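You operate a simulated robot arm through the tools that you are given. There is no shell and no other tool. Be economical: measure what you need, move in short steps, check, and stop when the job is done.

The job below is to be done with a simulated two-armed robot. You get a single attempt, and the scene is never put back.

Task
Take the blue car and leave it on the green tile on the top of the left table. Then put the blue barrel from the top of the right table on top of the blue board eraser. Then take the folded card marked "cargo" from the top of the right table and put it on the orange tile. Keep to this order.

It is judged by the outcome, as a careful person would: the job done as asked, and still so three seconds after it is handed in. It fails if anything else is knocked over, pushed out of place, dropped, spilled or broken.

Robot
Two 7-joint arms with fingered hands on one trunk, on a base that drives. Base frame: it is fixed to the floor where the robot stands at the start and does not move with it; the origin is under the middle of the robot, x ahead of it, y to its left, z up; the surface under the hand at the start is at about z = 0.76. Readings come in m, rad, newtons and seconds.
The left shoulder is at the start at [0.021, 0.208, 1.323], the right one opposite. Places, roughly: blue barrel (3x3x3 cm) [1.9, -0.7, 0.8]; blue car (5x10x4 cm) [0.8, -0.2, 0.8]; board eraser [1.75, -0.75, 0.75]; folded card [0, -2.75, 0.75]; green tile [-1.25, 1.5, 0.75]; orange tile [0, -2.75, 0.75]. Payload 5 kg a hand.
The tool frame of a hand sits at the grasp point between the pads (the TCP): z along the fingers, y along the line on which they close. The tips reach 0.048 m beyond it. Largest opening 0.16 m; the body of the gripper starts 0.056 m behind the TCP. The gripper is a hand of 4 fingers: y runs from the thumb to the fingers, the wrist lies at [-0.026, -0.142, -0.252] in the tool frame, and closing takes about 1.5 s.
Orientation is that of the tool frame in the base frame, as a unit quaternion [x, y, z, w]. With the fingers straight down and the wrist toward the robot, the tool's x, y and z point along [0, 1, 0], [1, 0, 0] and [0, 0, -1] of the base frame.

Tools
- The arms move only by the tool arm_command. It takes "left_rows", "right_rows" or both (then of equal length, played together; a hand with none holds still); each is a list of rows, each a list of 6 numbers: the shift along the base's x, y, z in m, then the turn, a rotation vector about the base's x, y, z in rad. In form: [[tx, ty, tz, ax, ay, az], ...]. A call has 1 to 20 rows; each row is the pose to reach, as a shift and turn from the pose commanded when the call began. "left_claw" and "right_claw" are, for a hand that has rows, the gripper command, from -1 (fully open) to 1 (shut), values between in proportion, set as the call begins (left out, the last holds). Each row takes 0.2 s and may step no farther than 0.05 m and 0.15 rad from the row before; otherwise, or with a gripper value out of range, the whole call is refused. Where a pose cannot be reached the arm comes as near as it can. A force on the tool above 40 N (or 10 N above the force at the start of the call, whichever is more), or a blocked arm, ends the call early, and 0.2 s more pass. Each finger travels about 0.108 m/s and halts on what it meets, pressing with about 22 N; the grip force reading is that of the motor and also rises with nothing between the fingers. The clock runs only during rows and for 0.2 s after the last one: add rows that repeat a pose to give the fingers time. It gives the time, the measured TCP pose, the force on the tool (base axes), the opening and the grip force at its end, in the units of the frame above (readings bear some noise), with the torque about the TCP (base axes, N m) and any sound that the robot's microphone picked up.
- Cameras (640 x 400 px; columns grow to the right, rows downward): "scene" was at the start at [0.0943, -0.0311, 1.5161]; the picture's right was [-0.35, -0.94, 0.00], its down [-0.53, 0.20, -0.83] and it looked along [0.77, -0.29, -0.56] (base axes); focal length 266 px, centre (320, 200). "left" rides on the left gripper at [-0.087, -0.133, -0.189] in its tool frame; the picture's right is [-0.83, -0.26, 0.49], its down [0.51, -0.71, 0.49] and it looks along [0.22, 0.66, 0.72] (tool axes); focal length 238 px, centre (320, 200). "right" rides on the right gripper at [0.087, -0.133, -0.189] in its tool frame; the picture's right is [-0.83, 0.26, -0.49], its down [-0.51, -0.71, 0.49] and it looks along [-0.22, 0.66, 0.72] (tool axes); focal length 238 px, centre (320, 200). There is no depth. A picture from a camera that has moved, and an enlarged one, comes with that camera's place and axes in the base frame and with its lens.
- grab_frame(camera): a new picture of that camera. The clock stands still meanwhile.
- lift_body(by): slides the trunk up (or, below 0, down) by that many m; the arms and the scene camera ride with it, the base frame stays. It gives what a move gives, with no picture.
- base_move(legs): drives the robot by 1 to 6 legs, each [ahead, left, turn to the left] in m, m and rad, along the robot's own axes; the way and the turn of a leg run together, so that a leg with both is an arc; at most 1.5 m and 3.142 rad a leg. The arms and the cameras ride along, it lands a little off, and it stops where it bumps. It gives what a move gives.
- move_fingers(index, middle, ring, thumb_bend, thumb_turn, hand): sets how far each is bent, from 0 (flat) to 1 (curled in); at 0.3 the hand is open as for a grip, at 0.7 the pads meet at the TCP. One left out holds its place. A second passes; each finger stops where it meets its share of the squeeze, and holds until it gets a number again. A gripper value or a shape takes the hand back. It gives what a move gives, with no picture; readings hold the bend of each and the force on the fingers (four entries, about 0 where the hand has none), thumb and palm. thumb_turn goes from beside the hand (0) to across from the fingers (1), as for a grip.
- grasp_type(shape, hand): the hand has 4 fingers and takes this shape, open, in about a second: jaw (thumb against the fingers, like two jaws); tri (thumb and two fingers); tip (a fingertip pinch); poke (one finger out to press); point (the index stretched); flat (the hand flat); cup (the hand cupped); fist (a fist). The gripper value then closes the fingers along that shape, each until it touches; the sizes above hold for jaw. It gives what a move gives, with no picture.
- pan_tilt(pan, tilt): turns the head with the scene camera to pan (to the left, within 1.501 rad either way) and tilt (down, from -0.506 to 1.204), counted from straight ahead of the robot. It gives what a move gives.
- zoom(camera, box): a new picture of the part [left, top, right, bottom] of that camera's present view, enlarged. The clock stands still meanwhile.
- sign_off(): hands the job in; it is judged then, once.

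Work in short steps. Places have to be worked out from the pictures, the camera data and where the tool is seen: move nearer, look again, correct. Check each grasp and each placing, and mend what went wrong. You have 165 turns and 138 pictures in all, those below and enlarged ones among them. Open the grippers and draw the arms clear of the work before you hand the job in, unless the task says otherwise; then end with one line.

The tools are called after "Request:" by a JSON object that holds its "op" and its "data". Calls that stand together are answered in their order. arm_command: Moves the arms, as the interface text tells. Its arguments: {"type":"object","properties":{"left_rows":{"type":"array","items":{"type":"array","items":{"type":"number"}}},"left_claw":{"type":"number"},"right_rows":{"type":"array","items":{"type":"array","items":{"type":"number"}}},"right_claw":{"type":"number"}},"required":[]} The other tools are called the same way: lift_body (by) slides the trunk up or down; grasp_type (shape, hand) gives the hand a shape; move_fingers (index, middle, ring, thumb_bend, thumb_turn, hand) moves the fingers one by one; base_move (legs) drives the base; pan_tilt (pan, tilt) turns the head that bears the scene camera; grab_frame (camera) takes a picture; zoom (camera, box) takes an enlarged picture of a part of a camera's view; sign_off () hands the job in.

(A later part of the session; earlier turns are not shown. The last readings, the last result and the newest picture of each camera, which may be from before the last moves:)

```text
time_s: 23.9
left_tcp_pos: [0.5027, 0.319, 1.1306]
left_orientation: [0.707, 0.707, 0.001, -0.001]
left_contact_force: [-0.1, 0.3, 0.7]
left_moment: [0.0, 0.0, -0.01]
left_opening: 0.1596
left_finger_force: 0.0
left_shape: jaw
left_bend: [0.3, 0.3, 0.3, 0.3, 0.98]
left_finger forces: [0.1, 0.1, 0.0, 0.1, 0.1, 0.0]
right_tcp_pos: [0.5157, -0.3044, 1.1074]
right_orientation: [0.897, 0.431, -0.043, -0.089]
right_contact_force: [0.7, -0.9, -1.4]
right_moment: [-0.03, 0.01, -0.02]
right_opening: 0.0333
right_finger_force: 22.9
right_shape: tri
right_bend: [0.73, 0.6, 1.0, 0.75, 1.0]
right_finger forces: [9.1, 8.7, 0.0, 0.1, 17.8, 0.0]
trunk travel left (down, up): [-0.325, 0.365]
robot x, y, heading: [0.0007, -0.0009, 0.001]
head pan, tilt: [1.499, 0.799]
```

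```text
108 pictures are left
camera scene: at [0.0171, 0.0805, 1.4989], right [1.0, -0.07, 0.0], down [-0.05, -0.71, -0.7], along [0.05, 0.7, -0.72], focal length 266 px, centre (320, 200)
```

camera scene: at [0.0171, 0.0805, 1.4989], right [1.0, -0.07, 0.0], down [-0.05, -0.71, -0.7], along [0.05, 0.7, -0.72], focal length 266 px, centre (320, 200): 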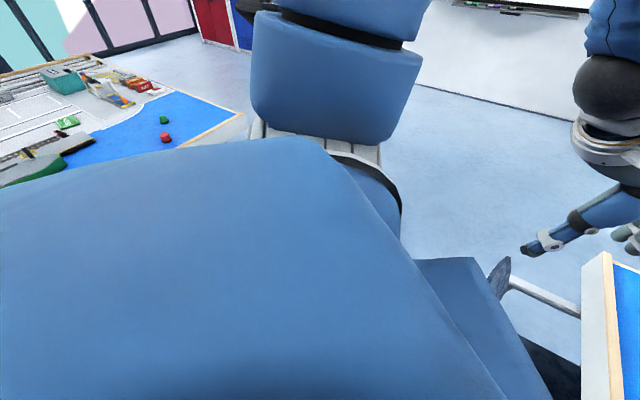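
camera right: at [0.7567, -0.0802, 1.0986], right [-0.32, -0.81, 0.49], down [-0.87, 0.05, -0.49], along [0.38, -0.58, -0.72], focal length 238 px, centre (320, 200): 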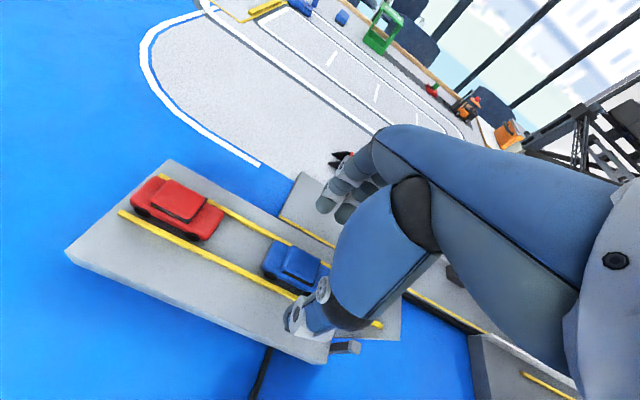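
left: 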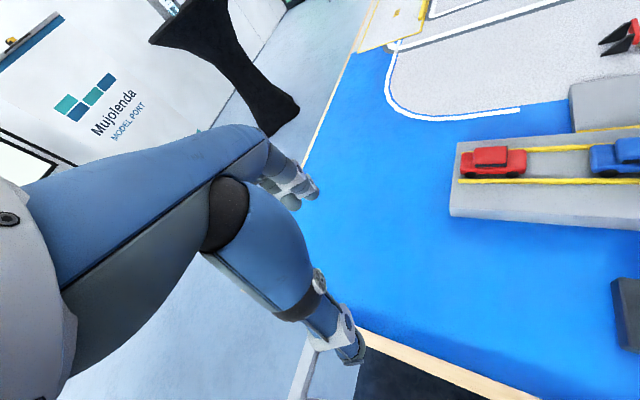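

The left table's free end is beyond the bay, with chairs on both sides and a round standing table. I back away from the right table a little and look again before planning the drive.

Request:
{"op": "base_move", "data": {"legs": [[-0.2, 0.16, 0.89]]}}

Request:
{"op": "pan_tilt", "data": {"pan": 0.3, "tilt": 0.5}}

Request:
{"op": "grab_frame", "data": {"camera": "scene"}}

Request:
{"op": "pan_tilt", "data": {"pan": 1.3, "tilt": 0.5}}

Request:
{"op": "grab_frame", "data": {"camera": "scene"}}

```text
time_s: 26.5
left_tcp_pos: [-0.1672, 0.6471, 1.1319]
left_orientation: [0.339, 0.941, 0.0, 0.0]
left_contact_force: [-0.3, 0.4, 0.2]
left_moment: [0.0, -0.02, 0.0]
left_opening: 0.1599
left_finger_force: 0.0
left_shape: jaw
left_bend: [0.3, 0.3, 0.3, 0.3, 0.98]
left_finger forces: [0.0, 0.0, 0.0, 0.0, 0.0, 0.0]
right_tcp_pos: [0.3217, 0.2614, 1.1081]
right_orientation: [0.628, 0.772, -0.078, -0.062]
right_contact_force: [-0.6, 0.7, -0.9]
right_moment: [0.02, -0.05, -0.02]
right_opening: 0.0329
right_finger_force: 22.2
right_shape: tri
right_bend: [0.73, 0.6, 1.0, 0.75, 1.0]
right_finger forces: [9.0, 8.5, 0.0, 0.0, 17.6, 0.0]
trunk travel left (down, up): [-0.325, 0.365]
robot x, y, heading: [-0.2408, 0.0585, 0.88]
head pan, tilt: [1.499, 0.799]
```

```text
time_s: 27.9
left_tcp_pos: [-0.1655, 0.6462, 1.1313]
left_orientation: [0.34, 0.941, 0.0, -0.001]
left_contact_force: [0.5, 0.6, -0.6]
left_moment: [-0.01, 0.01, -0.01]
left_opening: 0.1597
left_finger_force: 0.1
left_shape: jaw
left_bend: [0.3, 0.3, 0.3, 0.3, 0.98]
left_finger forces: [0.1, 0.0, 0.1, 0.0, 0.0, 0.0]
right_tcp_pos: [0.3217, 0.2605, 1.1069]
right_orientation: [0.628, 0.772, -0.078, -0.062]
right_contact_force: [-0.8, -0.5, -1.5]
right_moment: [0.0, -0.04, 0.0]
right_opening: 0.0333
right_finger_force: 22.2
right_shape: tri
right_bend: [0.73, 0.6, 1.0, 0.75, 1.0]
right_finger forces: [9.0, 8.6, 0.0, 0.0, 17.5, 0.0]
trunk travel left (down, up): [-0.325, 0.365]
robot x, y, heading: [-0.2459, 0.0581, 0.881]
head pan, tilt: [0.3, 0.499]
```

```text
107 pictures are left
camera scene: at [-0.1998, 0.1497, 1.5248], right [0.92, -0.38, 0.0], down [-0.18, -0.44, -0.88], along [0.33, 0.81, -0.48], focal length 266 px, centre (320, 200)
```

scene: 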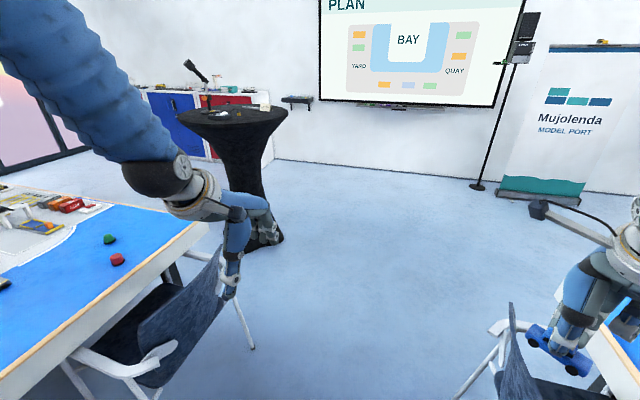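

```text
time_s: 29.2
left_tcp_pos: [-0.1649, 0.647, 1.1309]
left_orientation: [0.34, 0.94, 0.0, 0.0]
left_contact_force: [-0.5, 0.4, -0.2]
left_moment: [0.0, -0.02, 0.02]
left_opening: 0.16
left_finger_force: 0.0
left_shape: jaw
left_bend: [0.3, 0.3, 0.3, 0.3, 0.98]
left_finger forces: [0.1, 0.0, 0.1, 0.0, 0.1, 0.0]
right_tcp_pos: [0.3208, 0.2617, 1.107]
right_orientation: [0.628, 0.772, -0.077, -0.063]
right_contact_force: [-0.4, -0.7, -0.4]
right_moment: [0.01, -0.04, 0.0]
right_opening: 0.0332
right_finger_force: 21.8
right_shape: tri
right_bend: [0.73, 0.6, 1.0, 0.75, 1.0]
right_finger forces: [9.0, 8.6, 0.1, 0.1, 17.5, 0.0]
trunk travel left (down, up): [-0.325, 0.365]
robot x, y, heading: [-0.2426, 0.0561, 0.877]
head pan, tilt: [1.3, 0.499]
```

```text
106 pictures are left
camera scene: at [-0.2864, 0.1403, 1.5249], right [0.82, 0.57, 0.0], down [0.27, -0.39, -0.88], along [-0.5, 0.72, -0.48], focal length 266 px, centre (320, 200)
```

scene: 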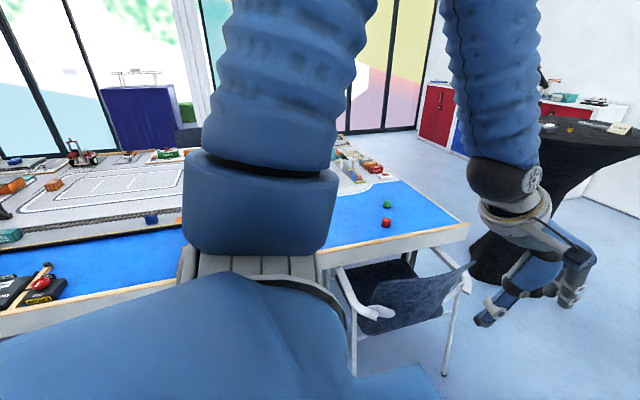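

The gap between the left table's corner and the standing table is only about 0.6 m, so I go around the standing table on the wall side. First I drive out of the bay along its axis and turn left.

Request:
{"op": "base_move", "data": {"legs": [[1.5, 0.12, 0], [1.4, 0, 0], [0, 0, 1.57]]}}

Request:
{"op": "pan_tilt", "data": {"pan": 0.3, "tilt": 0.5}}

Request:
{"op": "grab_frame", "data": {"camera": "scene"}}

```text
refused: leg 1 is longer than a leg can be; nothing moved
```

```text
time_s: 30.5
left_tcp_pos: [-0.1656, 0.6464, 1.1302]
left_orientation: [0.34, 0.941, -0.001, 0.0]
left_contact_force: [0.0, 0.8, -0.8]
left_moment: [-0.02, -0.04, -0.01]
left_opening: 0.1599
left_finger_force: 0.2
left_shape: jaw
left_bend: [0.3, 0.3, 0.3, 0.3, 0.98]
left_finger forces: [0.1, 0.0, 0.0, 0.0, 0.0, 0.1]
right_tcp_pos: [0.3213, 0.2614, 1.1068]
right_orientation: [0.628, 0.772, -0.077, -0.062]
right_contact_force: [0.2, 0.0, -0.8]
right_moment: [-0.01, -0.01, 0.01]
right_opening: 0.0334
right_finger_force: 22.7
right_shape: tri
right_bend: [0.73, 0.6, 1.0, 0.75, 1.0]
right_finger forces: [8.9, 8.5, 0.0, 0.0, 17.5, 0.0]
trunk travel left (down, up): [-0.325, 0.365]
robot x, y, heading: [-0.2467, 0.0557, 0.878]
head pan, tilt: [0.3, 0.499]
```

```text
105 pictures are left
camera scene: at [-0.1998, 0.1498, 1.5249], right [0.92, -0.38, 0.0], down [-0.18, -0.44, -0.88], along [0.33, 0.81, -0.48], focal length 266 px, centre (320, 200)
```

scene: 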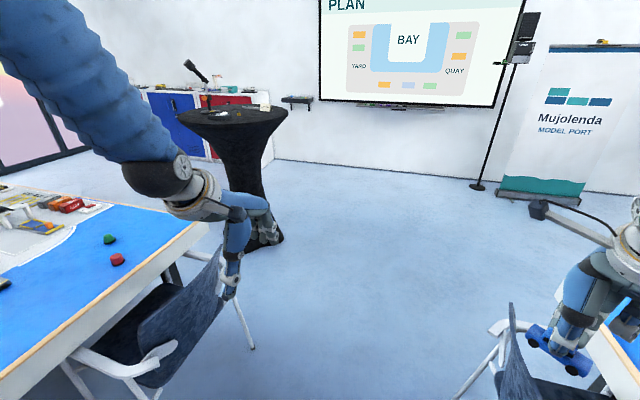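

The leg was too long, so I split it into shorter ones.

Request:
{"op": "base_move", "data": {"legs": [[0.5, 0.12, 0], [1.2, 0, 0], [1.2, 0, 0], [0, 0, 1.57]]}}

Request:
{"op": "grab_frame", "data": {"camera": "scene"}}

```text
time_s: 48.7
left_tcp_pos: [0.9201, 2.4549, 1.1305]
left_orientation: [-0.432, 0.902, 0.001, 0.0]
left_contact_force: [-0.2, 0.0, -0.5]
left_moment: [0.0, -0.02, 0.02]
left_opening: 0.1599
left_finger_force: 0.1
left_shape: jaw
left_bend: [0.3, 0.3, 0.3, 0.3, 0.98]
left_finger forces: [0.0, 0.0, 0.0, 0.0, 0.0, 0.0]
right_tcp_pos: [1.2976, 2.946, 1.1065]
right_orientation: [-0.108, 0.989, -0.099, 0.01]
right_contact_force: [0.0, 0.6, -1.1]
right_moment: [0.04, 0.0, -0.02]
right_opening: 0.0328
right_finger_force: 21.5
right_shape: tri
right_bend: [0.73, 0.6, 1.0, 0.75, 1.0]
right_finger forces: [8.9, 8.2, 0.0, 0.0, 17.1, 0.1]
trunk travel left (down, up): [-0.325, 0.365]
robot x, y, heading: [1.5139, 2.3913, 2.467]
head pan, tilt: [0.3, 0.499]
```

```text
104 pictures are left
camera scene: at [1.4182, 2.4267, 1.5248], right [0.37, 0.93, 0.0], down [0.45, -0.18, -0.88], along [-0.82, 0.32, -0.48], focal length 266 px, centre (320, 200)
```

scene: 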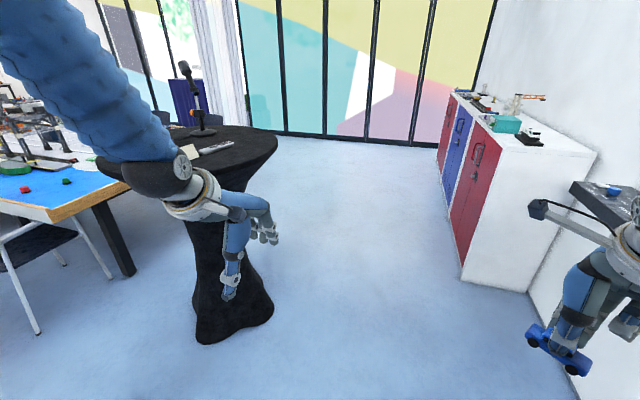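

The way between the standing table and the cupboards is clear. I drive 2.6 m along it, then turn left to face the left table's end.

Request:
{"op": "base_move", "data": {"legs": [[1.4, 0, 0], [1.2, 0, 0], [0, 0, 2.27]]}}

Request:
{"op": "grab_frame", "data": {"camera": "scene"}}

```text
time_s: 66.8
left_tcp_pos: [-0.2216, 3.4872, 1.13]
left_orientation: [1.0, 0.014, 0.0, -0.001]
left_contact_force: [0.5, 0.2, 0.7]
left_moment: [0.0, 0.0, 0.0]
left_opening: 0.1597
left_finger_force: 0.1
left_shape: jaw
left_bend: [0.3, 0.3, 0.3, 0.3, 0.98]
left_finger forces: [0.1, 0.0, 0.0, 0.1, 0.0, 0.1]
right_tcp_pos: [-0.8426, 3.4561, 1.1066]
right_orientation: [0.944, -0.314, 0.03, -0.095]
right_contact_force: [-0.8, 0.0, -0.7]
right_moment: [-0.01, 0.04, 0.0]
right_opening: 0.0331
right_finger_force: 21.6
right_shape: tri
right_bend: [0.73, 0.6, 1.0, 0.75, 1.0]
right_finger forces: [8.7, 8.0, 0.1, 0.0, 16.6, 0.0]
trunk travel left (down, up): [-0.325, 0.365]
robot x, y, heading: [-0.553, 3.9809, -1.543]
head pan, tilt: [0.3, 0.499]
```

```text
103 pictures are left
camera scene: at [-0.5233, 3.8844, 1.5248], right [-0.95, -0.32, 0.0], down [-0.16, 0.45, -0.88], along [0.28, -0.83, -0.48], focal length 266 px, centre (320, 200)
```

scene: 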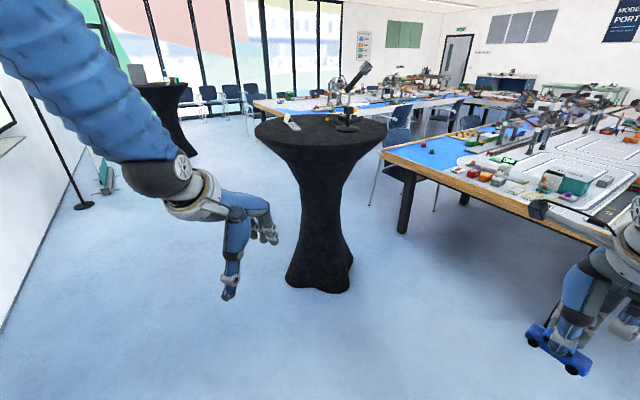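

The left table's end lies ahead to the right. I look at it in more detail.

Request:
{"op": "pan_tilt", "data": {"pan": -0.3, "tilt": 0.4}}

Request:
{"op": "grab_frame", "data": {"camera": "scene"}}

Request:
{"op": "zoom", "data": {"camera": "scene", "box": [200, 100, 420, 240]}}

```text
time_s: 67.8
left_tcp_pos: [-0.2205, 3.4888, 1.1309]
left_orientation: [1.0, 0.016, 0.0, 0.0]
left_contact_force: [-1.4, -0.1, -0.5]
left_moment: [-0.01, 0.01, 0.01]
left_opening: 0.1597
left_finger_force: 0.2
left_shape: jaw
left_bend: [0.3, 0.3, 0.3, 0.3, 0.98]
left_finger forces: [0.0, 0.1, 0.0, 0.0, 0.0, 0.1]
right_tcp_pos: [-0.8428, 3.4553, 1.108]
right_orientation: [0.944, -0.315, 0.031, -0.094]
right_contact_force: [0.3, -0.7, -1.4]
right_moment: [-0.02, 0.04, -0.02]
right_opening: 0.033
right_finger_force: 22.0
right_shape: tri
right_bend: [0.73, 0.6, 1.0, 0.75, 1.0]
right_finger forces: [8.7, 8.0, 0.0, 0.1, 16.6, 0.0]
trunk travel left (down, up): [-0.325, 0.365]
robot x, y, heading: [-0.5551, 3.9797, -1.542]
head pan, tilt: [-0.3, 0.4]
```

```text
102 pictures are left
camera scene: at [-0.5775, 3.8811, 1.534], right [-0.96, 0.27, 0.0], down [0.1, 0.38, -0.92], along [-0.24, -0.89, -0.39], focal length 266 px, centre (320, 200)
```

scene: 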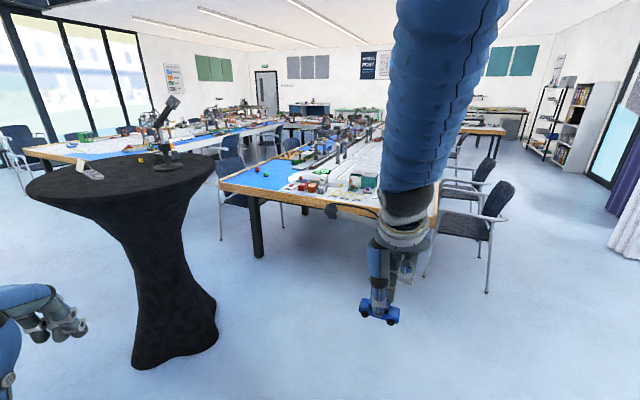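

```text
2.86 times, centred on (310, 170) of scene
camera zoom: at [-0.5775, 3.8811, 1.534], right [-0.96, 0.27, 0.0], down [0.1, 0.38, -0.92], along [-0.24, -0.89, -0.39], focal length 759 px, centre (349, 286)
```

zoom: 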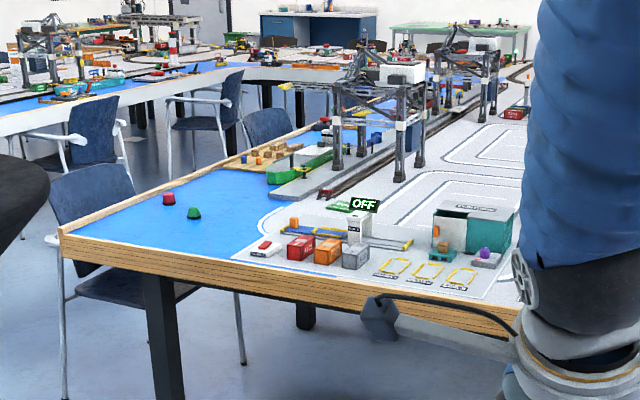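

The green tile shows behind the white "OFF" box, about 0.55 m in from the table end. I drive closer, keeping clear of the standing table.

Request:
{"op": "base_move", "data": {"legs": [[0.4, -0.4, 0], [1.0, 0, 0]]}}

Request:
{"op": "pan_tilt", "data": {"pan": -0.1, "tilt": 0.75}}

Request:
{"op": "grab_frame", "data": {"camera": "scene"}}

```text
time_s: 75.9
left_tcp_pos: [-0.5668, 2.0706, 1.1304]
left_orientation: [1.0, 0.02, -0.001, 0.0]
left_contact_force: [-0.5, -0.6, -0.3]
left_moment: [0.01, 0.02, -0.02]
left_opening: 0.16
left_finger_force: 0.0
left_shape: jaw
left_bend: [0.3, 0.3, 0.3, 0.3, 0.98]
left_finger forces: [0.1, 0.0, 0.1, 0.1, 0.0, 0.0]
right_tcp_pos: [-1.1858, 2.0326, 1.1062]
right_orientation: [0.946, -0.31, 0.031, -0.095]
right_contact_force: [-0.6, 0.7, -1.6]
right_moment: [0.03, 0.0, -0.01]
right_opening: 0.033
right_finger_force: 22.2
right_shape: tri
right_bend: [0.73, 0.6, 1.0, 0.75, 1.0]
right_finger forces: [8.6, 8.1, 0.0, 0.0, 16.7, 0.0]
trunk travel left (down, up): [-0.325, 0.365]
robot x, y, heading: [-0.9018, 2.5621, -1.53]
head pan, tilt: [-0.3, 0.4]
```

```text
time_s: 76.7
left_tcp_pos: [-0.5662, 2.0718, 1.1298]
left_orientation: [1.0, 0.02, 0.0, -0.001]
left_contact_force: [-0.5, 0.9, -0.2]
left_moment: [-0.03, 0.04, 0.02]
left_opening: 0.16
left_finger_force: 0.0
left_shape: jaw
left_bend: [0.3, 0.3, 0.3, 0.3, 0.98]
left_finger forces: [0.1, 0.1, 0.0, 0.1, 0.0, 0.1]
right_tcp_pos: [-1.1865, 2.0331, 1.1068]
right_orientation: [0.946, -0.31, 0.031, -0.095]
right_contact_force: [0.4, -0.2, -0.1]
right_moment: [-0.05, 0.02, -0.02]
right_opening: 0.033
right_finger_force: 21.9
right_shape: tri
right_bend: [0.73, 0.6, 1.0, 0.75, 1.0]
right_finger forces: [8.7, 8.2, 0.0, 0.0, 16.7, 0.0]
trunk travel left (down, up): [-0.325, 0.365]
robot x, y, heading: [-0.9063, 2.5594, -1.534]
head pan, tilt: [-0.099, 0.75]
```

```text
100 pictures are left
camera scene: at [-0.9073, 2.4674, 1.503], right [-1.0, 0.06, 0.0], down [0.04, 0.68, -0.73], along [-0.04, -0.73, -0.68], focal length 266 px, centre (320, 200)
```

scene: 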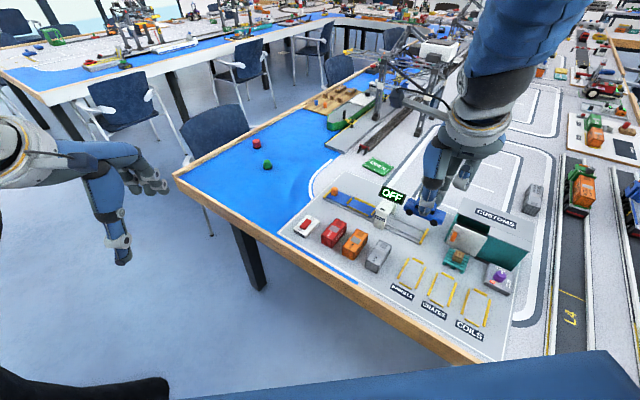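

I zoom on the green tile to measure it.

Request:
{"op": "zoom", "data": {"camera": "scene", "box": [310, 120, 470, 220]}}

Request:
{"op": "grab_frame", "data": {"camera": "right"}}

```text
4.00 times, centred on (390, 170) of scene
camera zoom: at [-0.9073, 2.4674, 1.503], right [-1.0, 0.06, 0.0], down [0.04, 0.68, -0.73], along [-0.04, -0.73, -0.68], focal length 1063 px, centre (40, 320)
```

zoom: 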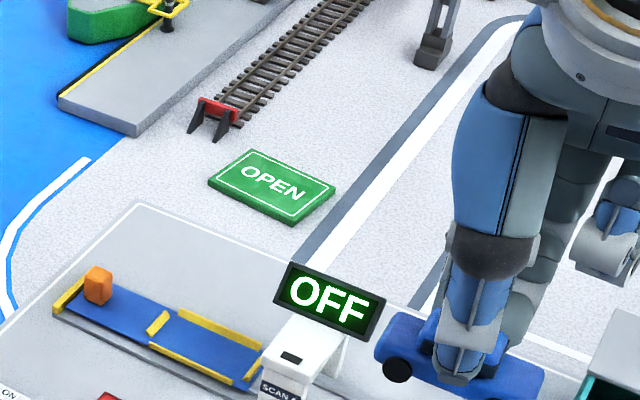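

```text
98 pictures are left
camera right: at [-1.0623, 2.0557, 1.3181], right [-0.88, 0.21, 0.43], down [0.06, 0.94, -0.34], along [-0.47, -0.27, -0.84], focal length 238 px, centre (320, 200)
```

right: 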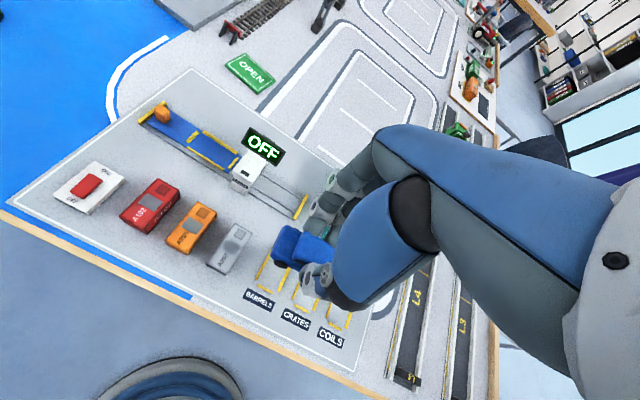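

The tile (marked "OPEN") is centred at about (-1.236, 1.462), is about 12 x 9.5 cm, and its long side lies near -45°. That is 1.14 m from the robot's axis, so I drive 0.19 m nearer.

Request:
{"op": "base_move", "data": {"legs": [[0.19, 0, 0]]}}

Request:
{"op": "pan_tilt", "data": {"pan": -0.2, "tilt": 0.75}}

Request:
{"op": "grab_frame", "data": {"camera": "scene"}}

```text
time_s: 78.3
left_tcp_pos: [-0.5571, 1.8817, 1.1308]
left_orientation: [1.0, 0.023, 0.0, -0.001]
left_contact_force: [0.1, 0.0, -0.7]
left_moment: [0.05, -0.02, -0.02]
left_opening: 0.1598
left_finger_force: 0.1
left_shape: jaw
left_bend: [0.3, 0.3, 0.3, 0.3, 0.98]
left_finger forces: [0.0, 0.1, 0.1, 0.1, 0.0, 0.1]
right_tcp_pos: [-1.1769, 1.8379, 1.1063]
right_orientation: [0.946, -0.308, 0.03, -0.096]
right_contact_force: [-0.6, -1.2, -1.2]
right_moment: [0.06, 0.01, 0.03]
right_opening: 0.0328
right_finger_force: 21.5
right_shape: tri
right_bend: [0.73, 0.6, 1.0, 0.75, 1.0]
right_finger forces: [8.7, 8.2, 0.0, 0.0, 16.7, 0.1]
trunk travel left (down, up): [-0.325, 0.365]
robot x, y, heading: [-0.8926, 2.3696, -1.53]
head pan, tilt: [-0.099, 0.75]
```

```text
time_s: 78.9
left_tcp_pos: [-0.5549, 1.8812, 1.1316]
left_orientation: [1.0, 0.022, 0.0, 0.001]
left_contact_force: [1.1, -1.0, 0.3]
left_moment: [0.0, 0.03, -0.02]
left_opening: 0.1599
left_finger_force: 0.1
left_shape: jaw
left_bend: [0.3, 0.3, 0.3, 0.3, 0.98]
left_finger forces: [0.0, 0.1, 0.1, 0.0, 0.0, 0.0]
right_tcp_pos: [-1.1758, 1.84, 1.1062]
right_orientation: [0.946, -0.308, 0.03, -0.096]
right_contact_force: [-0.1, -0.2, -1.2]
right_moment: [-0.01, 0.03, 0.02]
right_opening: 0.0332
right_finger_force: 21.9
right_shape: tri
right_bend: [0.73, 0.6, 1.0, 0.75, 1.0]
right_finger forces: [8.8, 8.1, 0.1, 0.1, 16.8, 0.0]
trunk travel left (down, up): [-0.325, 0.365]
robot x, y, heading: [-0.8971, 2.3704, -1.522]
head pan, tilt: [-0.201, 0.75]
```

```text
97 pictures are left
camera scene: at [-0.9071, 2.2771, 1.5029], right [-0.99, 0.16, 0.0], down [0.11, 0.67, -0.73], along [-0.11, -0.72, -0.68], focal length 266 px, centre (320, 200)
```

scene: 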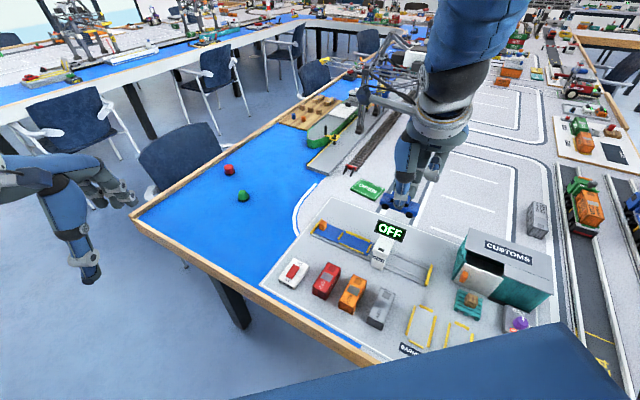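

Base is in place. I move the car over the tile at a safe height, turning it about 0.15 rad to lie along the tile.

Request:
{"op": "arm_command", "data": {"right_rows": [[-0.007, -0.042, 0, 0, 0, -0.017], [-0.014, -0.084, 0, 0, 0, -0.034], [-0.021, -0.126, 0, 0, 0, -0.051], [-0.028, -0.168, 0, 0, 0, -0.068], [-0.035, -0.21, 0, 0, 0, -0.085], [-0.042, -0.252, 0, 0, 0, -0.102], [-0.049, -0.294, 0, 0, 0, -0.119], [-0.055, -0.336, 0, 0, 0, -0.136], [-0.06, -0.377, 0, 0, 0, -0.15], [-0.06, -0.377, -0.04, 0, 0, -0.15], [-0.06, -0.377, -0.08, 0, 0, -0.15], [-0.06, -0.377, -0.11, 0, 0, -0.15], [-0.06, -0.377, -0.11, 0, 0, -0.15]]}}

Request:
{"op": "zoom", "data": {"camera": "scene", "box": [290, 130, 450, 230]}}

Request:
{"op": "grab_frame", "data": {"camera": "right"}}

```text
time_s: 81.7
left_tcp_pos: [-0.5556, 1.8818, 1.1311]
left_orientation: [1.0, 0.022, 0.0, -0.001]
left_contact_force: [-0.1, 2.1, 0.2]
left_moment: [-0.03, 0.02, 0.01]
left_opening: 0.1598
left_finger_force: 0.1
left_shape: jaw
left_bend: [0.3, 0.3, 0.3, 0.3, 0.98]
left_finger forces: [0.0, 0.0, 0.0, 0.0, 0.0, 0.0]
right_tcp_pos: [-1.2367, 1.4626, 0.9979]
right_orientation: [0.92, -0.379, 0.037, -0.092]
right_contact_force: [-0.3, 1.1, -1.9]
right_moment: [-0.03, 0.05, 0.02]
right_opening: 0.0329
right_finger_force: 22.1
right_shape: tri
right_bend: [0.73, 0.6, 1.0, 0.75, 1.0]
right_finger forces: [8.9, 8.0, 0.1, 0.0, 16.9, 0.0]
trunk travel left (down, up): [-0.325, 0.365]
robot x, y, heading: [-0.8971, 2.3705, -1.529]
head pan, tilt: [-0.201, 0.75]
```

```text
4.00 times, centred on (370, 180) of scene
camera zoom: at [-0.9069, 2.2777, 1.503], right [-0.99, 0.16, 0.0], down [0.11, 0.67, -0.73], along [-0.11, -0.72, -0.68], focal length 1063 px, centre (120, 280)
```

zoom: 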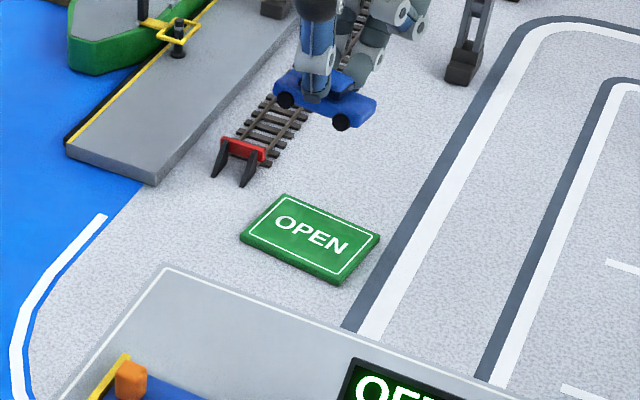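

```text
95 pictures are left
camera right: at [-1.11, 1.4676, 1.2092], right [-0.84, 0.34, 0.43], down [0.2, 0.92, -0.34], along [-0.51, -0.2, -0.84], focal length 238 px, centre (320, 200)
```

right: 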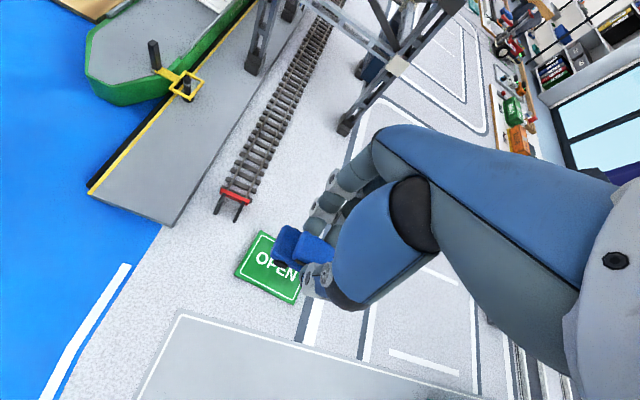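

The tile is measured again at (-1.238, 1.464), and the car centre is offset about (0.011, 0.015) from the TCP. I correct and go down to about 2 cm above the tile.

Request:
{"op": "arm_command", "data": {"right_rows": [[-0.012, -0.015, -0.04, 0, 0, -0.03], [-0.012, -0.015, -0.08, 0, 0, -0.03], [-0.012, -0.015, -0.12, 0, 0, -0.03], [-0.012, -0.015, -0.14, 0, 0, -0.03], [-0.012, -0.015, -0.14, 0, 0, -0.03]]}}

Request:
{"op": "zoom", "data": {"camera": "scene", "box": [320, 150, 416, 210]}}

Request:
{"op": "zoom", "data": {"camera": "right", "box": [200, 180, 400, 310]}}

```text
time_s: 82.9
left_tcp_pos: [-0.5567, 1.8824, 1.1316]
left_orientation: [1.0, 0.022, 0.0, 0.0]
left_contact_force: [0.0, 0.1, -0.2]
left_moment: [0.01, 0.03, -0.02]
left_opening: 0.1599
left_finger_force: 0.1
left_shape: jaw
left_bend: [0.3, 0.3, 0.3, 0.3, 0.98]
left_finger forces: [0.0, 0.0, 0.1, 0.0, 0.0, 0.1]
right_tcp_pos: [-1.2481, 1.4491, 0.856]
right_orientation: [0.914, -0.392, 0.039, -0.092]
right_contact_force: [-0.1, -0.6, -0.7]
right_moment: [-0.01, 0.02, 0.0]
right_opening: 0.0329
right_finger_force: 21.9
right_shape: tri
right_bend: [0.73, 0.6, 1.0, 0.75, 1.0]
right_finger forces: [8.8, 8.0, 0.0, 0.1, 16.7, 0.0]
trunk travel left (down, up): [-0.325, 0.365]
robot x, y, heading: [-0.896, 2.3692, -1.527]
head pan, tilt: [-0.201, 0.75]
```

```text
6.67 times, centred on (368, 180) of scene
camera zoom: at [-0.9069, 2.2773, 1.503], right [-0.99, 0.16, 0.0], down [0.11, 0.67, -0.73], along [-0.11, -0.72, -0.68], focal length 1771 px, centre (0, 333)
```

zoom: 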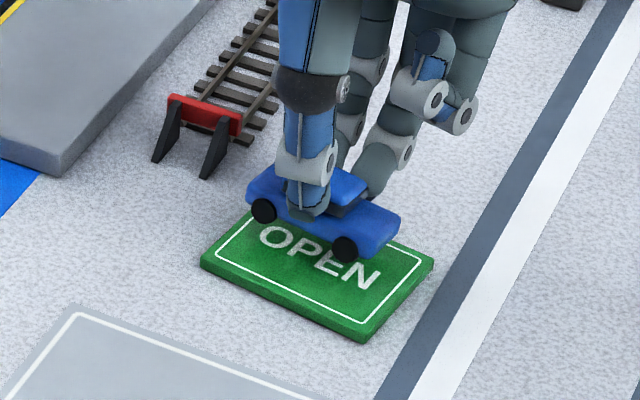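

```text
3.08 times, centred on (300, 245) of right
camera zoom: at [-1.122, 1.45, 1.0665], right [-0.83, 0.36, 0.43], down [0.23, 0.91, -0.34], along [-0.51, -0.19, -0.84], focal length 733 px, centre (382, 62)
```

zoom: 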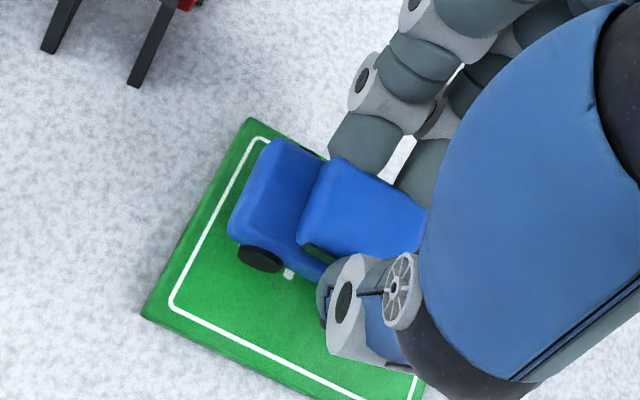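

The car's outline fits the tile to within a few mm. I nudge it slightly and lower in small steps, watching the force.

Request:
{"op": "arm_command", "data": {"right_rows": [[0.002, 0.005, -0.005, 0, 0, 0], [0.002, 0.005, -0.01, 0, 0, 0], [0.002, 0.005, -0.014, 0, 0, 0], [0.002, 0.005, -0.014, 0, 0, 0]]}}

Request:
{"op": "zoom", "data": {"camera": "scene", "box": [344, 165, 392, 195]}}

```text
time_s: 83.9
left_tcp_pos: [-0.5568, 1.881, 1.1308]
left_orientation: [1.0, 0.022, 0.0, 0.001]
left_contact_force: [-0.5, 0.6, -1.1]
left_moment: [0.04, -0.01, 0.01]
left_opening: 0.1599
left_finger_force: 0.2
left_shape: jaw
left_bend: [0.3, 0.3, 0.3, 0.3, 0.98]
left_finger forces: [0.0, 0.0, 0.0, 0.1, 0.1, 0.0]
right_tcp_pos: [-1.2467, 1.454, 0.842]
right_orientation: [0.914, -0.393, 0.039, -0.091]
right_contact_force: [-0.6, -0.1, 1.6]
right_moment: [0.06, 0.0, 0.0]
right_opening: 0.0331
right_finger_force: 21.5
right_shape: tri
right_bend: [0.73, 0.6, 1.0, 0.75, 1.0]
right_finger forces: [8.5, 8.7, 0.1, 0.0, 17.4, 0.0]
trunk travel left (down, up): [-0.325, 0.365]
robot x, y, heading: [-0.8965, 2.3678, -1.529]
head pan, tilt: [-0.201, 0.75]
```

```text
13.33 times, centred on (368, 180) of scene
camera zoom: at [-0.9072, 2.277, 1.5029], right [-0.99, 0.16, 0.0], down [0.11, 0.67, -0.73], along [-0.11, -0.72, -0.68], focal length 3543 px, centre (-320, 467)
```

zoom: 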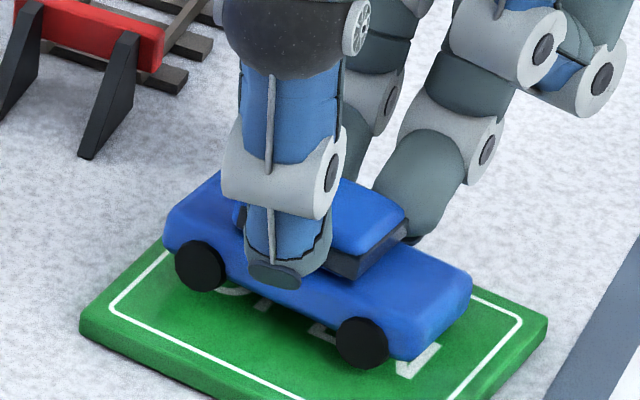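

Contact is starting (force +1.6 N). I lower a few more mm so all the wheels rest.

Request:
{"op": "arm_command", "data": {"right_rows": [[0.0, 0.0, -0.002, 0, 0, 0], [0, 0, -0.004, 0, 0, 0], [0, 0, -0.004, 0, 0, 0]]}}

Request:
{"op": "zoom", "data": {"camera": "scene", "box": [344, 165, 392, 195]}}

Request:
{"op": "zoom", "data": {"camera": "right", "box": [200, 180, 400, 310]}}

```text
time_s: 84.7
left_tcp_pos: [-0.5556, 1.8815, 1.13]
left_orientation: [1.0, 0.022, 0.0, 0.0]
left_contact_force: [-0.5, 0.5, 0.9]
left_moment: [0.0, 0.02, 0.0]
left_opening: 0.16
left_finger_force: 0.1
left_shape: jaw
left_bend: [0.3, 0.3, 0.3, 0.3, 0.98]
left_finger forces: [0.1, 0.0, 0.1, 0.0, 0.0, 0.0]
right_tcp_pos: [-1.2459, 1.4532, 0.8393]
right_orientation: [0.915, -0.392, 0.039, -0.091]
right_contact_force: [0.8, -0.7, 9.4]
right_moment: [0.09, 0.12, 0.01]
right_opening: 0.0335
right_finger_force: 22.7
right_shape: tri
right_bend: [0.73, 0.6, 1.0, 0.75, 1.0]
right_finger forces: [7.9, 14.9, 0.1, 0.0, 20.2, 0.0]
trunk travel left (down, up): [-0.325, 0.365]
robot x, y, heading: [-0.8949, 2.3698, -1.527]
head pan, tilt: [-0.201, 0.75]
```

```text
13.33 times, centred on (368, 180) of scene
camera zoom: at [-0.9067, 2.2779, 1.503], right [-0.99, 0.16, 0.0], down [0.11, 0.67, -0.73], along [-0.11, -0.72, -0.68], focal length 3543 px, centre (-320, 467)
```

zoom: 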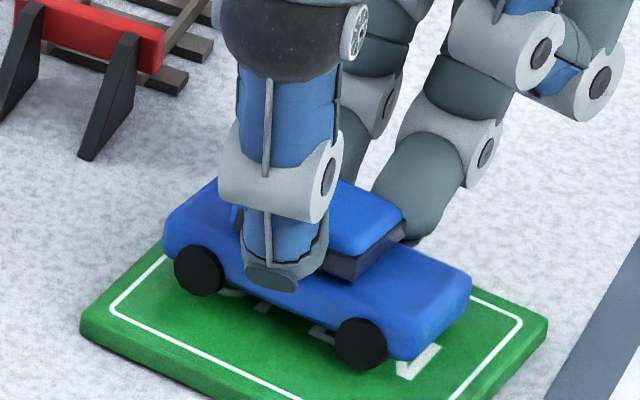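

```text
3.08 times, centred on (300, 245) of right
camera zoom: at [-1.1197, 1.4546, 1.0514], right [-0.83, 0.36, 0.43], down [0.22, 0.91, -0.34], along [-0.51, -0.19, -0.84], focal length 733 px, centre (382, 62)
```

zoom: 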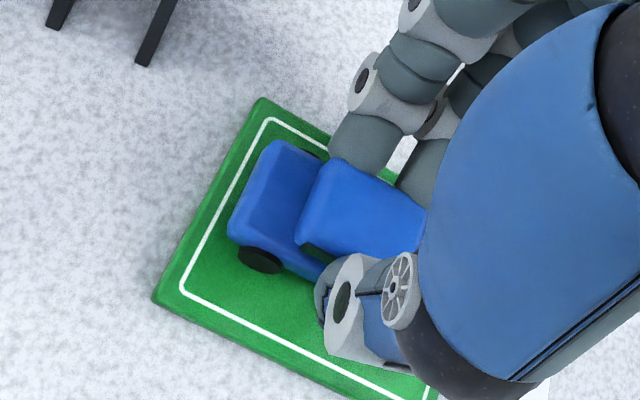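

The car rests with the same 9 N reading it had at the grasp, well inside the tile. I open gently and then rise.

Request:
{"op": "arm_command", "data": {"right_rows": [[0, 0, 0, 0, 0, 0], [0, 0, 0, 0, 0, 0], [0, 0, 0, 0, 0, 0], [0, 0, 0, 0, 0, 0]], "right_claw": -0.2}}

Request:
{"op": "arm_command", "data": {"right_rows": [[0, 0, 0.02, 0, 0, 0], [0, 0, 0.06, 0, 0, 0], [0, 0, 0.1, 0, 0, 0], [0, 0, 0.15, 0, 0, 0]]}}

Request:
{"op": "zoom", "data": {"camera": "scene", "box": [336, 155, 400, 195]}}

Request:
{"op": "grab_frame", "data": {"camera": "right"}}

```text
time_s: 85.7
left_tcp_pos: [-0.5567, 1.8812, 1.1307]
left_orientation: [1.0, 0.022, 0.0, 0.0]
left_contact_force: [0.0, -0.2, 0.1]
left_moment: [-0.04, -0.01, 0.02]
left_opening: 0.1598
left_finger_force: 0.0
left_shape: jaw
left_bend: [0.3, 0.3, 0.3, 0.3, 0.98]
left_finger forces: [0.0, 0.0, 0.0, 0.0, 0.0, 0.0]
right_tcp_pos: [-1.2456, 1.4541, 0.838]
right_orientation: [0.914, -0.392, 0.039, -0.093]
right_contact_force: [-0.4, 0.2, 0.0]
right_moment: [-0.04, 0.03, 0.0]
right_opening: 0.0953
right_finger_force: 0.1
right_shape: tri
right_bend: [0.74, 0.41, 0.99, 0.65, 1.0]
right_finger forces: [0.1, 0.0, 0.0, 0.0, 0.1, 0.0]
trunk travel left (down, up): [-0.325, 0.365]
robot x, y, heading: [-0.8955, 2.3687, -1.527]
head pan, tilt: [-0.201, 0.75]
```

```text
time_s: 86.7
left_tcp_pos: [-0.5564, 1.8832, 1.1312]
left_orientation: [1.0, 0.021, 0.0, 0.001]
left_contact_force: [0.7, 1.1, 0.3]
left_moment: [-0.12, 0.03, 0.02]
left_opening: 0.1598
left_finger_force: 0.0
left_shape: jaw
left_bend: [0.3, 0.3, 0.3, 0.3, 0.98]
left_finger forces: [0.1, 0.0, 0.1, 0.0, 0.0, 0.0]
right_tcp_pos: [-1.246, 1.4595, 0.9899]
right_orientation: [0.915, -0.392, 0.039, -0.093]
right_contact_force: [1.7, 3.1, -1.9]
right_moment: [-0.25, 0.05, -0.05]
right_opening: 0.0955
right_finger_force: 0.0
right_shape: tri
right_bend: [0.74, 0.41, 0.99, 0.65, 1.0]
right_finger forces: [0.0, 0.1, 0.0, 0.1, 0.1, 0.1]
trunk travel left (down, up): [-0.325, 0.365]
robot x, y, heading: [-0.8947, 2.37, -1.525]
head pan, tilt: [-0.201, 0.75]
```

```text
10.00 times, centred on (368, 175) of scene
camera zoom: at [-0.9062, 2.2795, 1.5032], right [-0.99, 0.16, 0.0], down [0.11, 0.67, -0.73], along [-0.11, -0.72, -0.68], focal length 2657 px, centre (-160, 450)
```

zoom: 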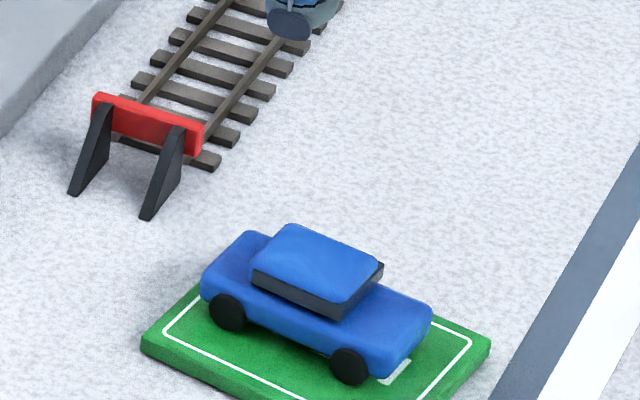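

```text
88 pictures are left
camera right: at [-1.1199, 1.4583, 1.2026], right [-0.83, 0.36, 0.43], down [0.22, 0.91, -0.34], along [-0.51, -0.18, -0.84], focal length 238 px, centre (320, 200)
```

right: 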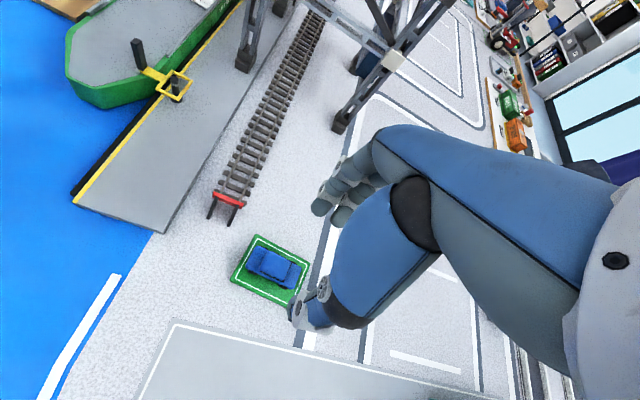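

The car sits well on the tile. The hand now reads about 3 N and is 5 mm off, so I look for a touch with the crane before moving on.

Request:
{"op": "zoom", "data": {"camera": "scene", "box": [300, 40, 500, 165]}}

```text
3.20 times, centred on (400, 102) of scene
camera zoom: at [-0.9062, 2.2795, 1.5032], right [-0.99, 0.16, 0.0], down [0.11, 0.67, -0.73], along [-0.11, -0.72, -0.68], focal length 850 px, centre (64, 512)
```

zoom: 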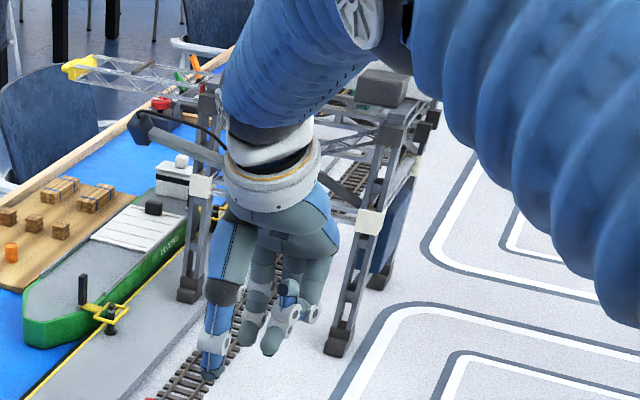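

No contact is visible: the crane is about 0.4 m beyond the hand, and the reading came during motion. I rise and draw the arm back the way it came.

Request:
{"op": "arm_command", "data": {"right_rows": [[0, 0, 0.04, 0, 0, 0], [0, 0, 0.08, 0, 0, 0], [0.005, 0.045, 0.11, 0, 0, 0.02], [0.01, 0.09, 0.11, 0, 0, 0.04], [0.015, 0.135, 0.11, 0, 0, 0.06], [0.02, 0.18, 0.11, 0, 0, 0.08], [0.025, 0.225, 0.11, 0, 0, 0.1], [0.03, 0.27, 0.11, 0, 0, 0.12], [0.035, 0.315, 0.11, 0, 0, 0.14], [0.04, 0.36, 0.11, 0, 0, 0.16], [0.05, 0.4, 0.11, 0, 0, 0.17], [0.05, 0.4, 0.11, 0, 0, 0.17]]}}

Request:
{"op": "zoom", "data": {"camera": "scene", "box": [240, 80, 560, 280]}}

```text
refused: row 3 steps farther than a row can; nothing moved
```

```text
2.00 times, centred on (400, 180) of scene
camera zoom: at [-0.9062, 2.2795, 1.5032], right [-0.99, 0.16, 0.0], down [0.11, 0.67, -0.73], along [-0.11, -0.72, -0.68], focal length 531 px, centre (160, 240)
```

zoom: 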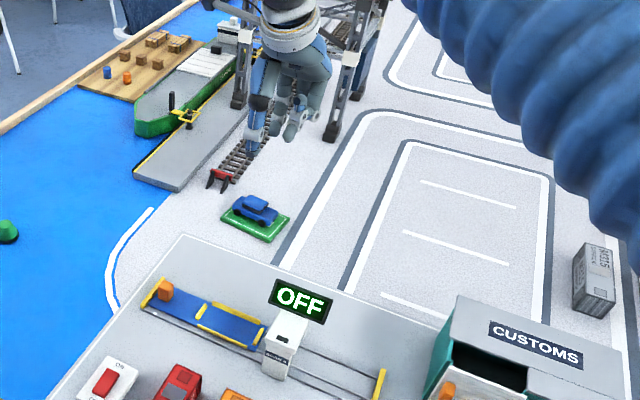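

One row was too long, so I repeat the retreat with smaller steps.

Request:
{"op": "arm_command", "data": {"right_rows": [[0, 0, 0.04, 0, 0, 0], [0, 0, 0.08, 0, 0, 0], [0, 0, 0.11, 0, 0, 0], [0.005, 0.045, 0.11, 0, 0, 0.02], [0.01, 0.09, 0.11, 0, 0, 0.04], [0.015, 0.135, 0.11, 0, 0, 0.06], [0.02, 0.18, 0.11, 0, 0, 0.08], [0.025, 0.225, 0.11, 0, 0, 0.1], [0.03, 0.27, 0.11, 0, 0, 0.12], [0.035, 0.315, 0.11, 0, 0, 0.14], [0.04, 0.36, 0.11, 0, 0, 0.16], [0.05, 0.4, 0.11, 0, 0, 0.17], [0.05, 0.4, 0.11, 0, 0, 0.17]]}}

Request:
{"op": "zoom", "data": {"camera": "scene", "box": [240, 80, 560, 280]}}

```text
time_s: 89.5
left_tcp_pos: [-0.5569, 1.881, 1.1291]
left_orientation: [1.0, 0.022, -0.001, -0.001]
left_contact_force: [0.1, -0.9, -0.6]
left_moment: [0.08, -0.01, -0.03]
left_opening: 0.1597
left_finger_force: 0.0
left_shape: jaw
left_bend: [0.3, 0.3, 0.3, 0.3, 0.98]
left_finger forces: [0.1, 0.0, 0.0, 0.0, 0.0, 0.0]
right_tcp_pos: [-1.198, 1.8533, 1.0997]
right_orientation: [0.944, -0.313, 0.03, -0.096]
right_contact_force: [0.0, -1.4, -0.4]
right_moment: [0.11, -0.04, 0.04]
right_opening: 0.0959
right_finger_force: 0.1
right_shape: tri
right_bend: [0.74, 0.41, 0.99, 0.65, 1.0]
right_finger forces: [0.1, 0.0, 0.0, 0.0, 0.0, 0.0]
trunk travel left (down, up): [-0.325, 0.365]
robot x, y, heading: [-0.8928, 2.3695, -1.525]
head pan, tilt: [-0.201, 0.75]
```

```text
2.00 times, centred on (400, 180) of scene
camera zoom: at [-0.9076, 2.2758, 1.5028], right [-0.99, 0.16, 0.0], down [0.11, 0.67, -0.73], along [-0.11, -0.72, -0.68], focal length 531 px, centre (160, 240)
```

zoom: 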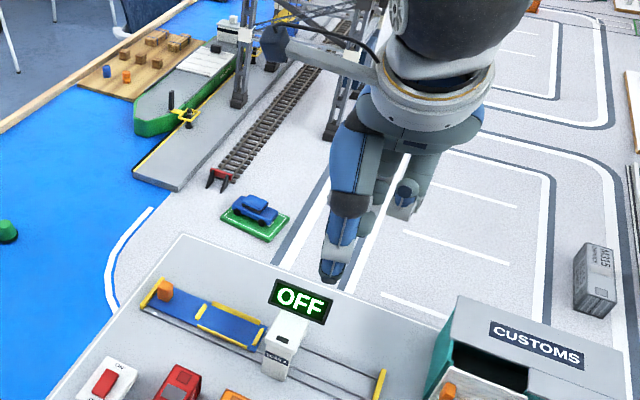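

The car is done. Next is the barrel near the left end of the right table, so I back out and go around the standing table the way I came.

Request:
{"op": "base_move", "data": {"legs": [[-1.0, 0, 0], [-0.6, 0.4, 0], [0, 0, 0.855], [1.3, 0, 0], [1.3, 0, 0], [0, 0, -1.57]]}}

Request:
{"op": "pan_tilt", "data": {"pan": 0.7, "tilt": 0.5}}

Request:
{"op": "grab_frame", "data": {"camera": "scene"}}

```text
time_s: 116.7
left_tcp_pos: [1.3957, 1.7029, 1.1319]
left_orientation: [0.935, -0.355, 0.0, 0.0]
left_contact_force: [1.2, -0.3, -0.3]
left_moment: [0.01, 0.0, 0.0]
left_opening: 0.1599
left_finger_force: 0.0
left_shape: jaw
left_bend: [0.3, 0.3, 0.3, 0.3, 0.98]
left_finger forces: [0.0, 0.1, 0.0, 0.0, 0.0, 0.0]
right_tcp_pos: [0.9153, 2.127, 1.1011]
right_orientation: [0.758, -0.645, 0.065, -0.076]
right_contact_force: [0.5, 0.6, -0.5]
right_moment: [-0.02, -0.02, 0.03]
right_opening: 0.0958
right_finger_force: 0.1
right_shape: tri
right_bend: [0.74, 0.41, 0.99, 0.65, 1.0]
right_finger forces: [0.0, 0.1, 0.0, 0.0, 0.1, 0.1]
trunk travel left (down, up): [-0.325, 0.365]
robot x, y, heading: [1.4929, 2.2881, -2.298]
head pan, tilt: [-0.201, 0.75]
```

```text
time_s: 117.9
left_tcp_pos: [1.3964, 1.703, 1.1304]
left_orientation: [0.935, -0.355, 0.001, 0.0]
left_contact_force: [0.5, 0.6, 0.7]
left_moment: [0.02, 0.01, 0.0]
left_opening: 0.1602
left_finger_force: 0.1
left_shape: jaw
left_bend: [0.3, 0.3, 0.3, 0.3, 0.98]
left_finger forces: [0.0, 0.0, 0.1, 0.0, 0.0, 0.0]
right_tcp_pos: [0.9156, 2.1262, 1.0997]
right_orientation: [0.757, -0.645, 0.065, -0.076]
right_contact_force: [-0.5, -0.4, 0.3]
right_moment: [0.0, 0.02, 0.0]
right_opening: 0.0959
right_finger_force: 0.1
right_shape: tri
right_bend: [0.74, 0.41, 0.99, 0.65, 1.0]
right_finger forces: [0.0, 0.1, 0.0, 0.0, 0.0, 0.1]
trunk travel left (down, up): [-0.325, 0.365]
robot x, y, heading: [1.493, 2.2908, -2.297]
head pan, tilt: [0.7, 0.499]
```

```text
84 pictures are left
camera scene: at [1.483, 2.1897, 1.5248], right [-1.0, 0.03, 0.0], down [0.01, 0.48, -0.88], along [-0.02, -0.88, -0.48], focal length 266 px, centre (320, 200)
```

scene: 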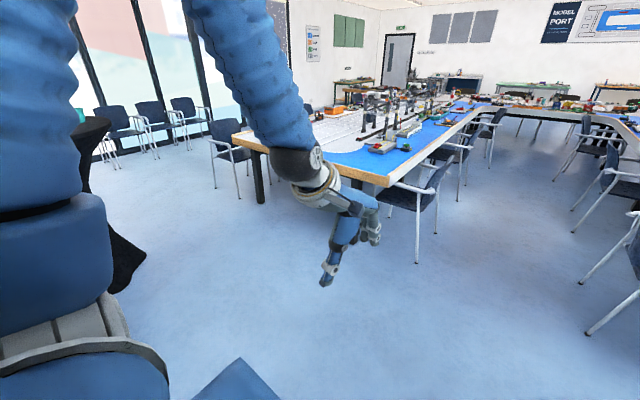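

The way to the right table's end is clear. I drive to about 0.5 m from that edge, keeping away from the high table.

Request:
{"op": "base_move", "data": {"legs": [[1.0, 0.9, 0], [0.15, 0.9, 0.05]]}}

Request:
{"op": "pan_tilt", "data": {"pan": 0.1, "tilt": 0.7}}

Request:
{"op": "grab_frame", "data": {"camera": "scene"}}

```text
time_s: 129.1
left_tcp_pos: [2.0415, -0.3522, 1.1297]
left_orientation: [0.945, -0.328, 0.001, 0.0]
left_contact_force: [-0.6, -0.8, 0.3]
left_moment: [0.02, 0.02, -0.03]
left_opening: 0.16
left_finger_force: 0.1
left_shape: jaw
left_bend: [0.3, 0.3, 0.3, 0.3, 0.98]
left_finger forces: [0.0, 0.0, 0.0, 0.0, 0.0, 0.0]
right_tcp_pos: [1.538, 0.0441, 1.1007]
right_orientation: [0.776, -0.622, 0.061, -0.078]
right_contact_force: [-1.1, -0.3, 0.8]
right_moment: [0.03, 0.04, -0.01]
right_opening: 0.0959
right_finger_force: 0.0
right_shape: tri
right_bend: [0.74, 0.41, 0.99, 0.65, 1.0]
right_finger forces: [0.0, 0.0, 0.1, 0.1, 0.0, 0.0]
trunk travel left (down, up): [-0.325, 0.365]
robot x, y, heading: [2.108, 0.2391, -2.241]
head pan, tilt: [0.7, 0.499]
```

```text
time_s: 130.1
left_tcp_pos: [2.0411, -0.3524, 1.1314]
left_orientation: [0.945, -0.327, 0.001, 0.001]
left_contact_force: [-0.3, -0.4, -0.6]
left_moment: [0.02, 0.01, 0.04]
left_opening: 0.1601
left_finger_force: 0.0
left_shape: jaw
left_bend: [0.3, 0.3, 0.3, 0.3, 0.98]
left_finger forces: [0.0, 0.0, 0.0, 0.1, 0.0, 0.0]
right_tcp_pos: [1.5376, 0.0442, 1.0999]
right_orientation: [0.776, -0.623, 0.061, -0.078]
right_contact_force: [0.2, 0.1, 0.8]
right_moment: [-0.01, 0.02, -0.01]
right_opening: 0.0959
right_finger_force: 0.1
right_shape: tri
right_bend: [0.74, 0.41, 0.99, 0.65, 1.0]
right_finger forces: [0.1, 0.0, 0.0, 0.1, 0.0, 0.0]
trunk travel left (down, up): [-0.325, 0.365]
robot x, y, heading: [2.1029, 0.2367, -2.235]
head pan, tilt: [0.099, 0.7]
```

```text
83 pictures are left
camera scene: at [2.0519, 0.1588, 1.5072], right [-0.84, 0.54, 0.0], down [0.35, 0.54, -0.76], along [-0.41, -0.65, -0.64], focal length 266 px, centre (320, 200)
```

scene: 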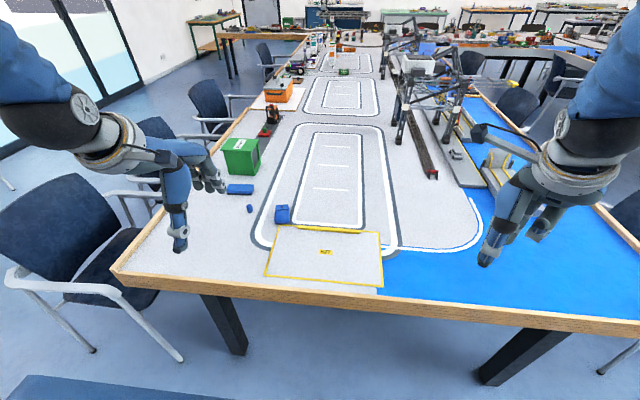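

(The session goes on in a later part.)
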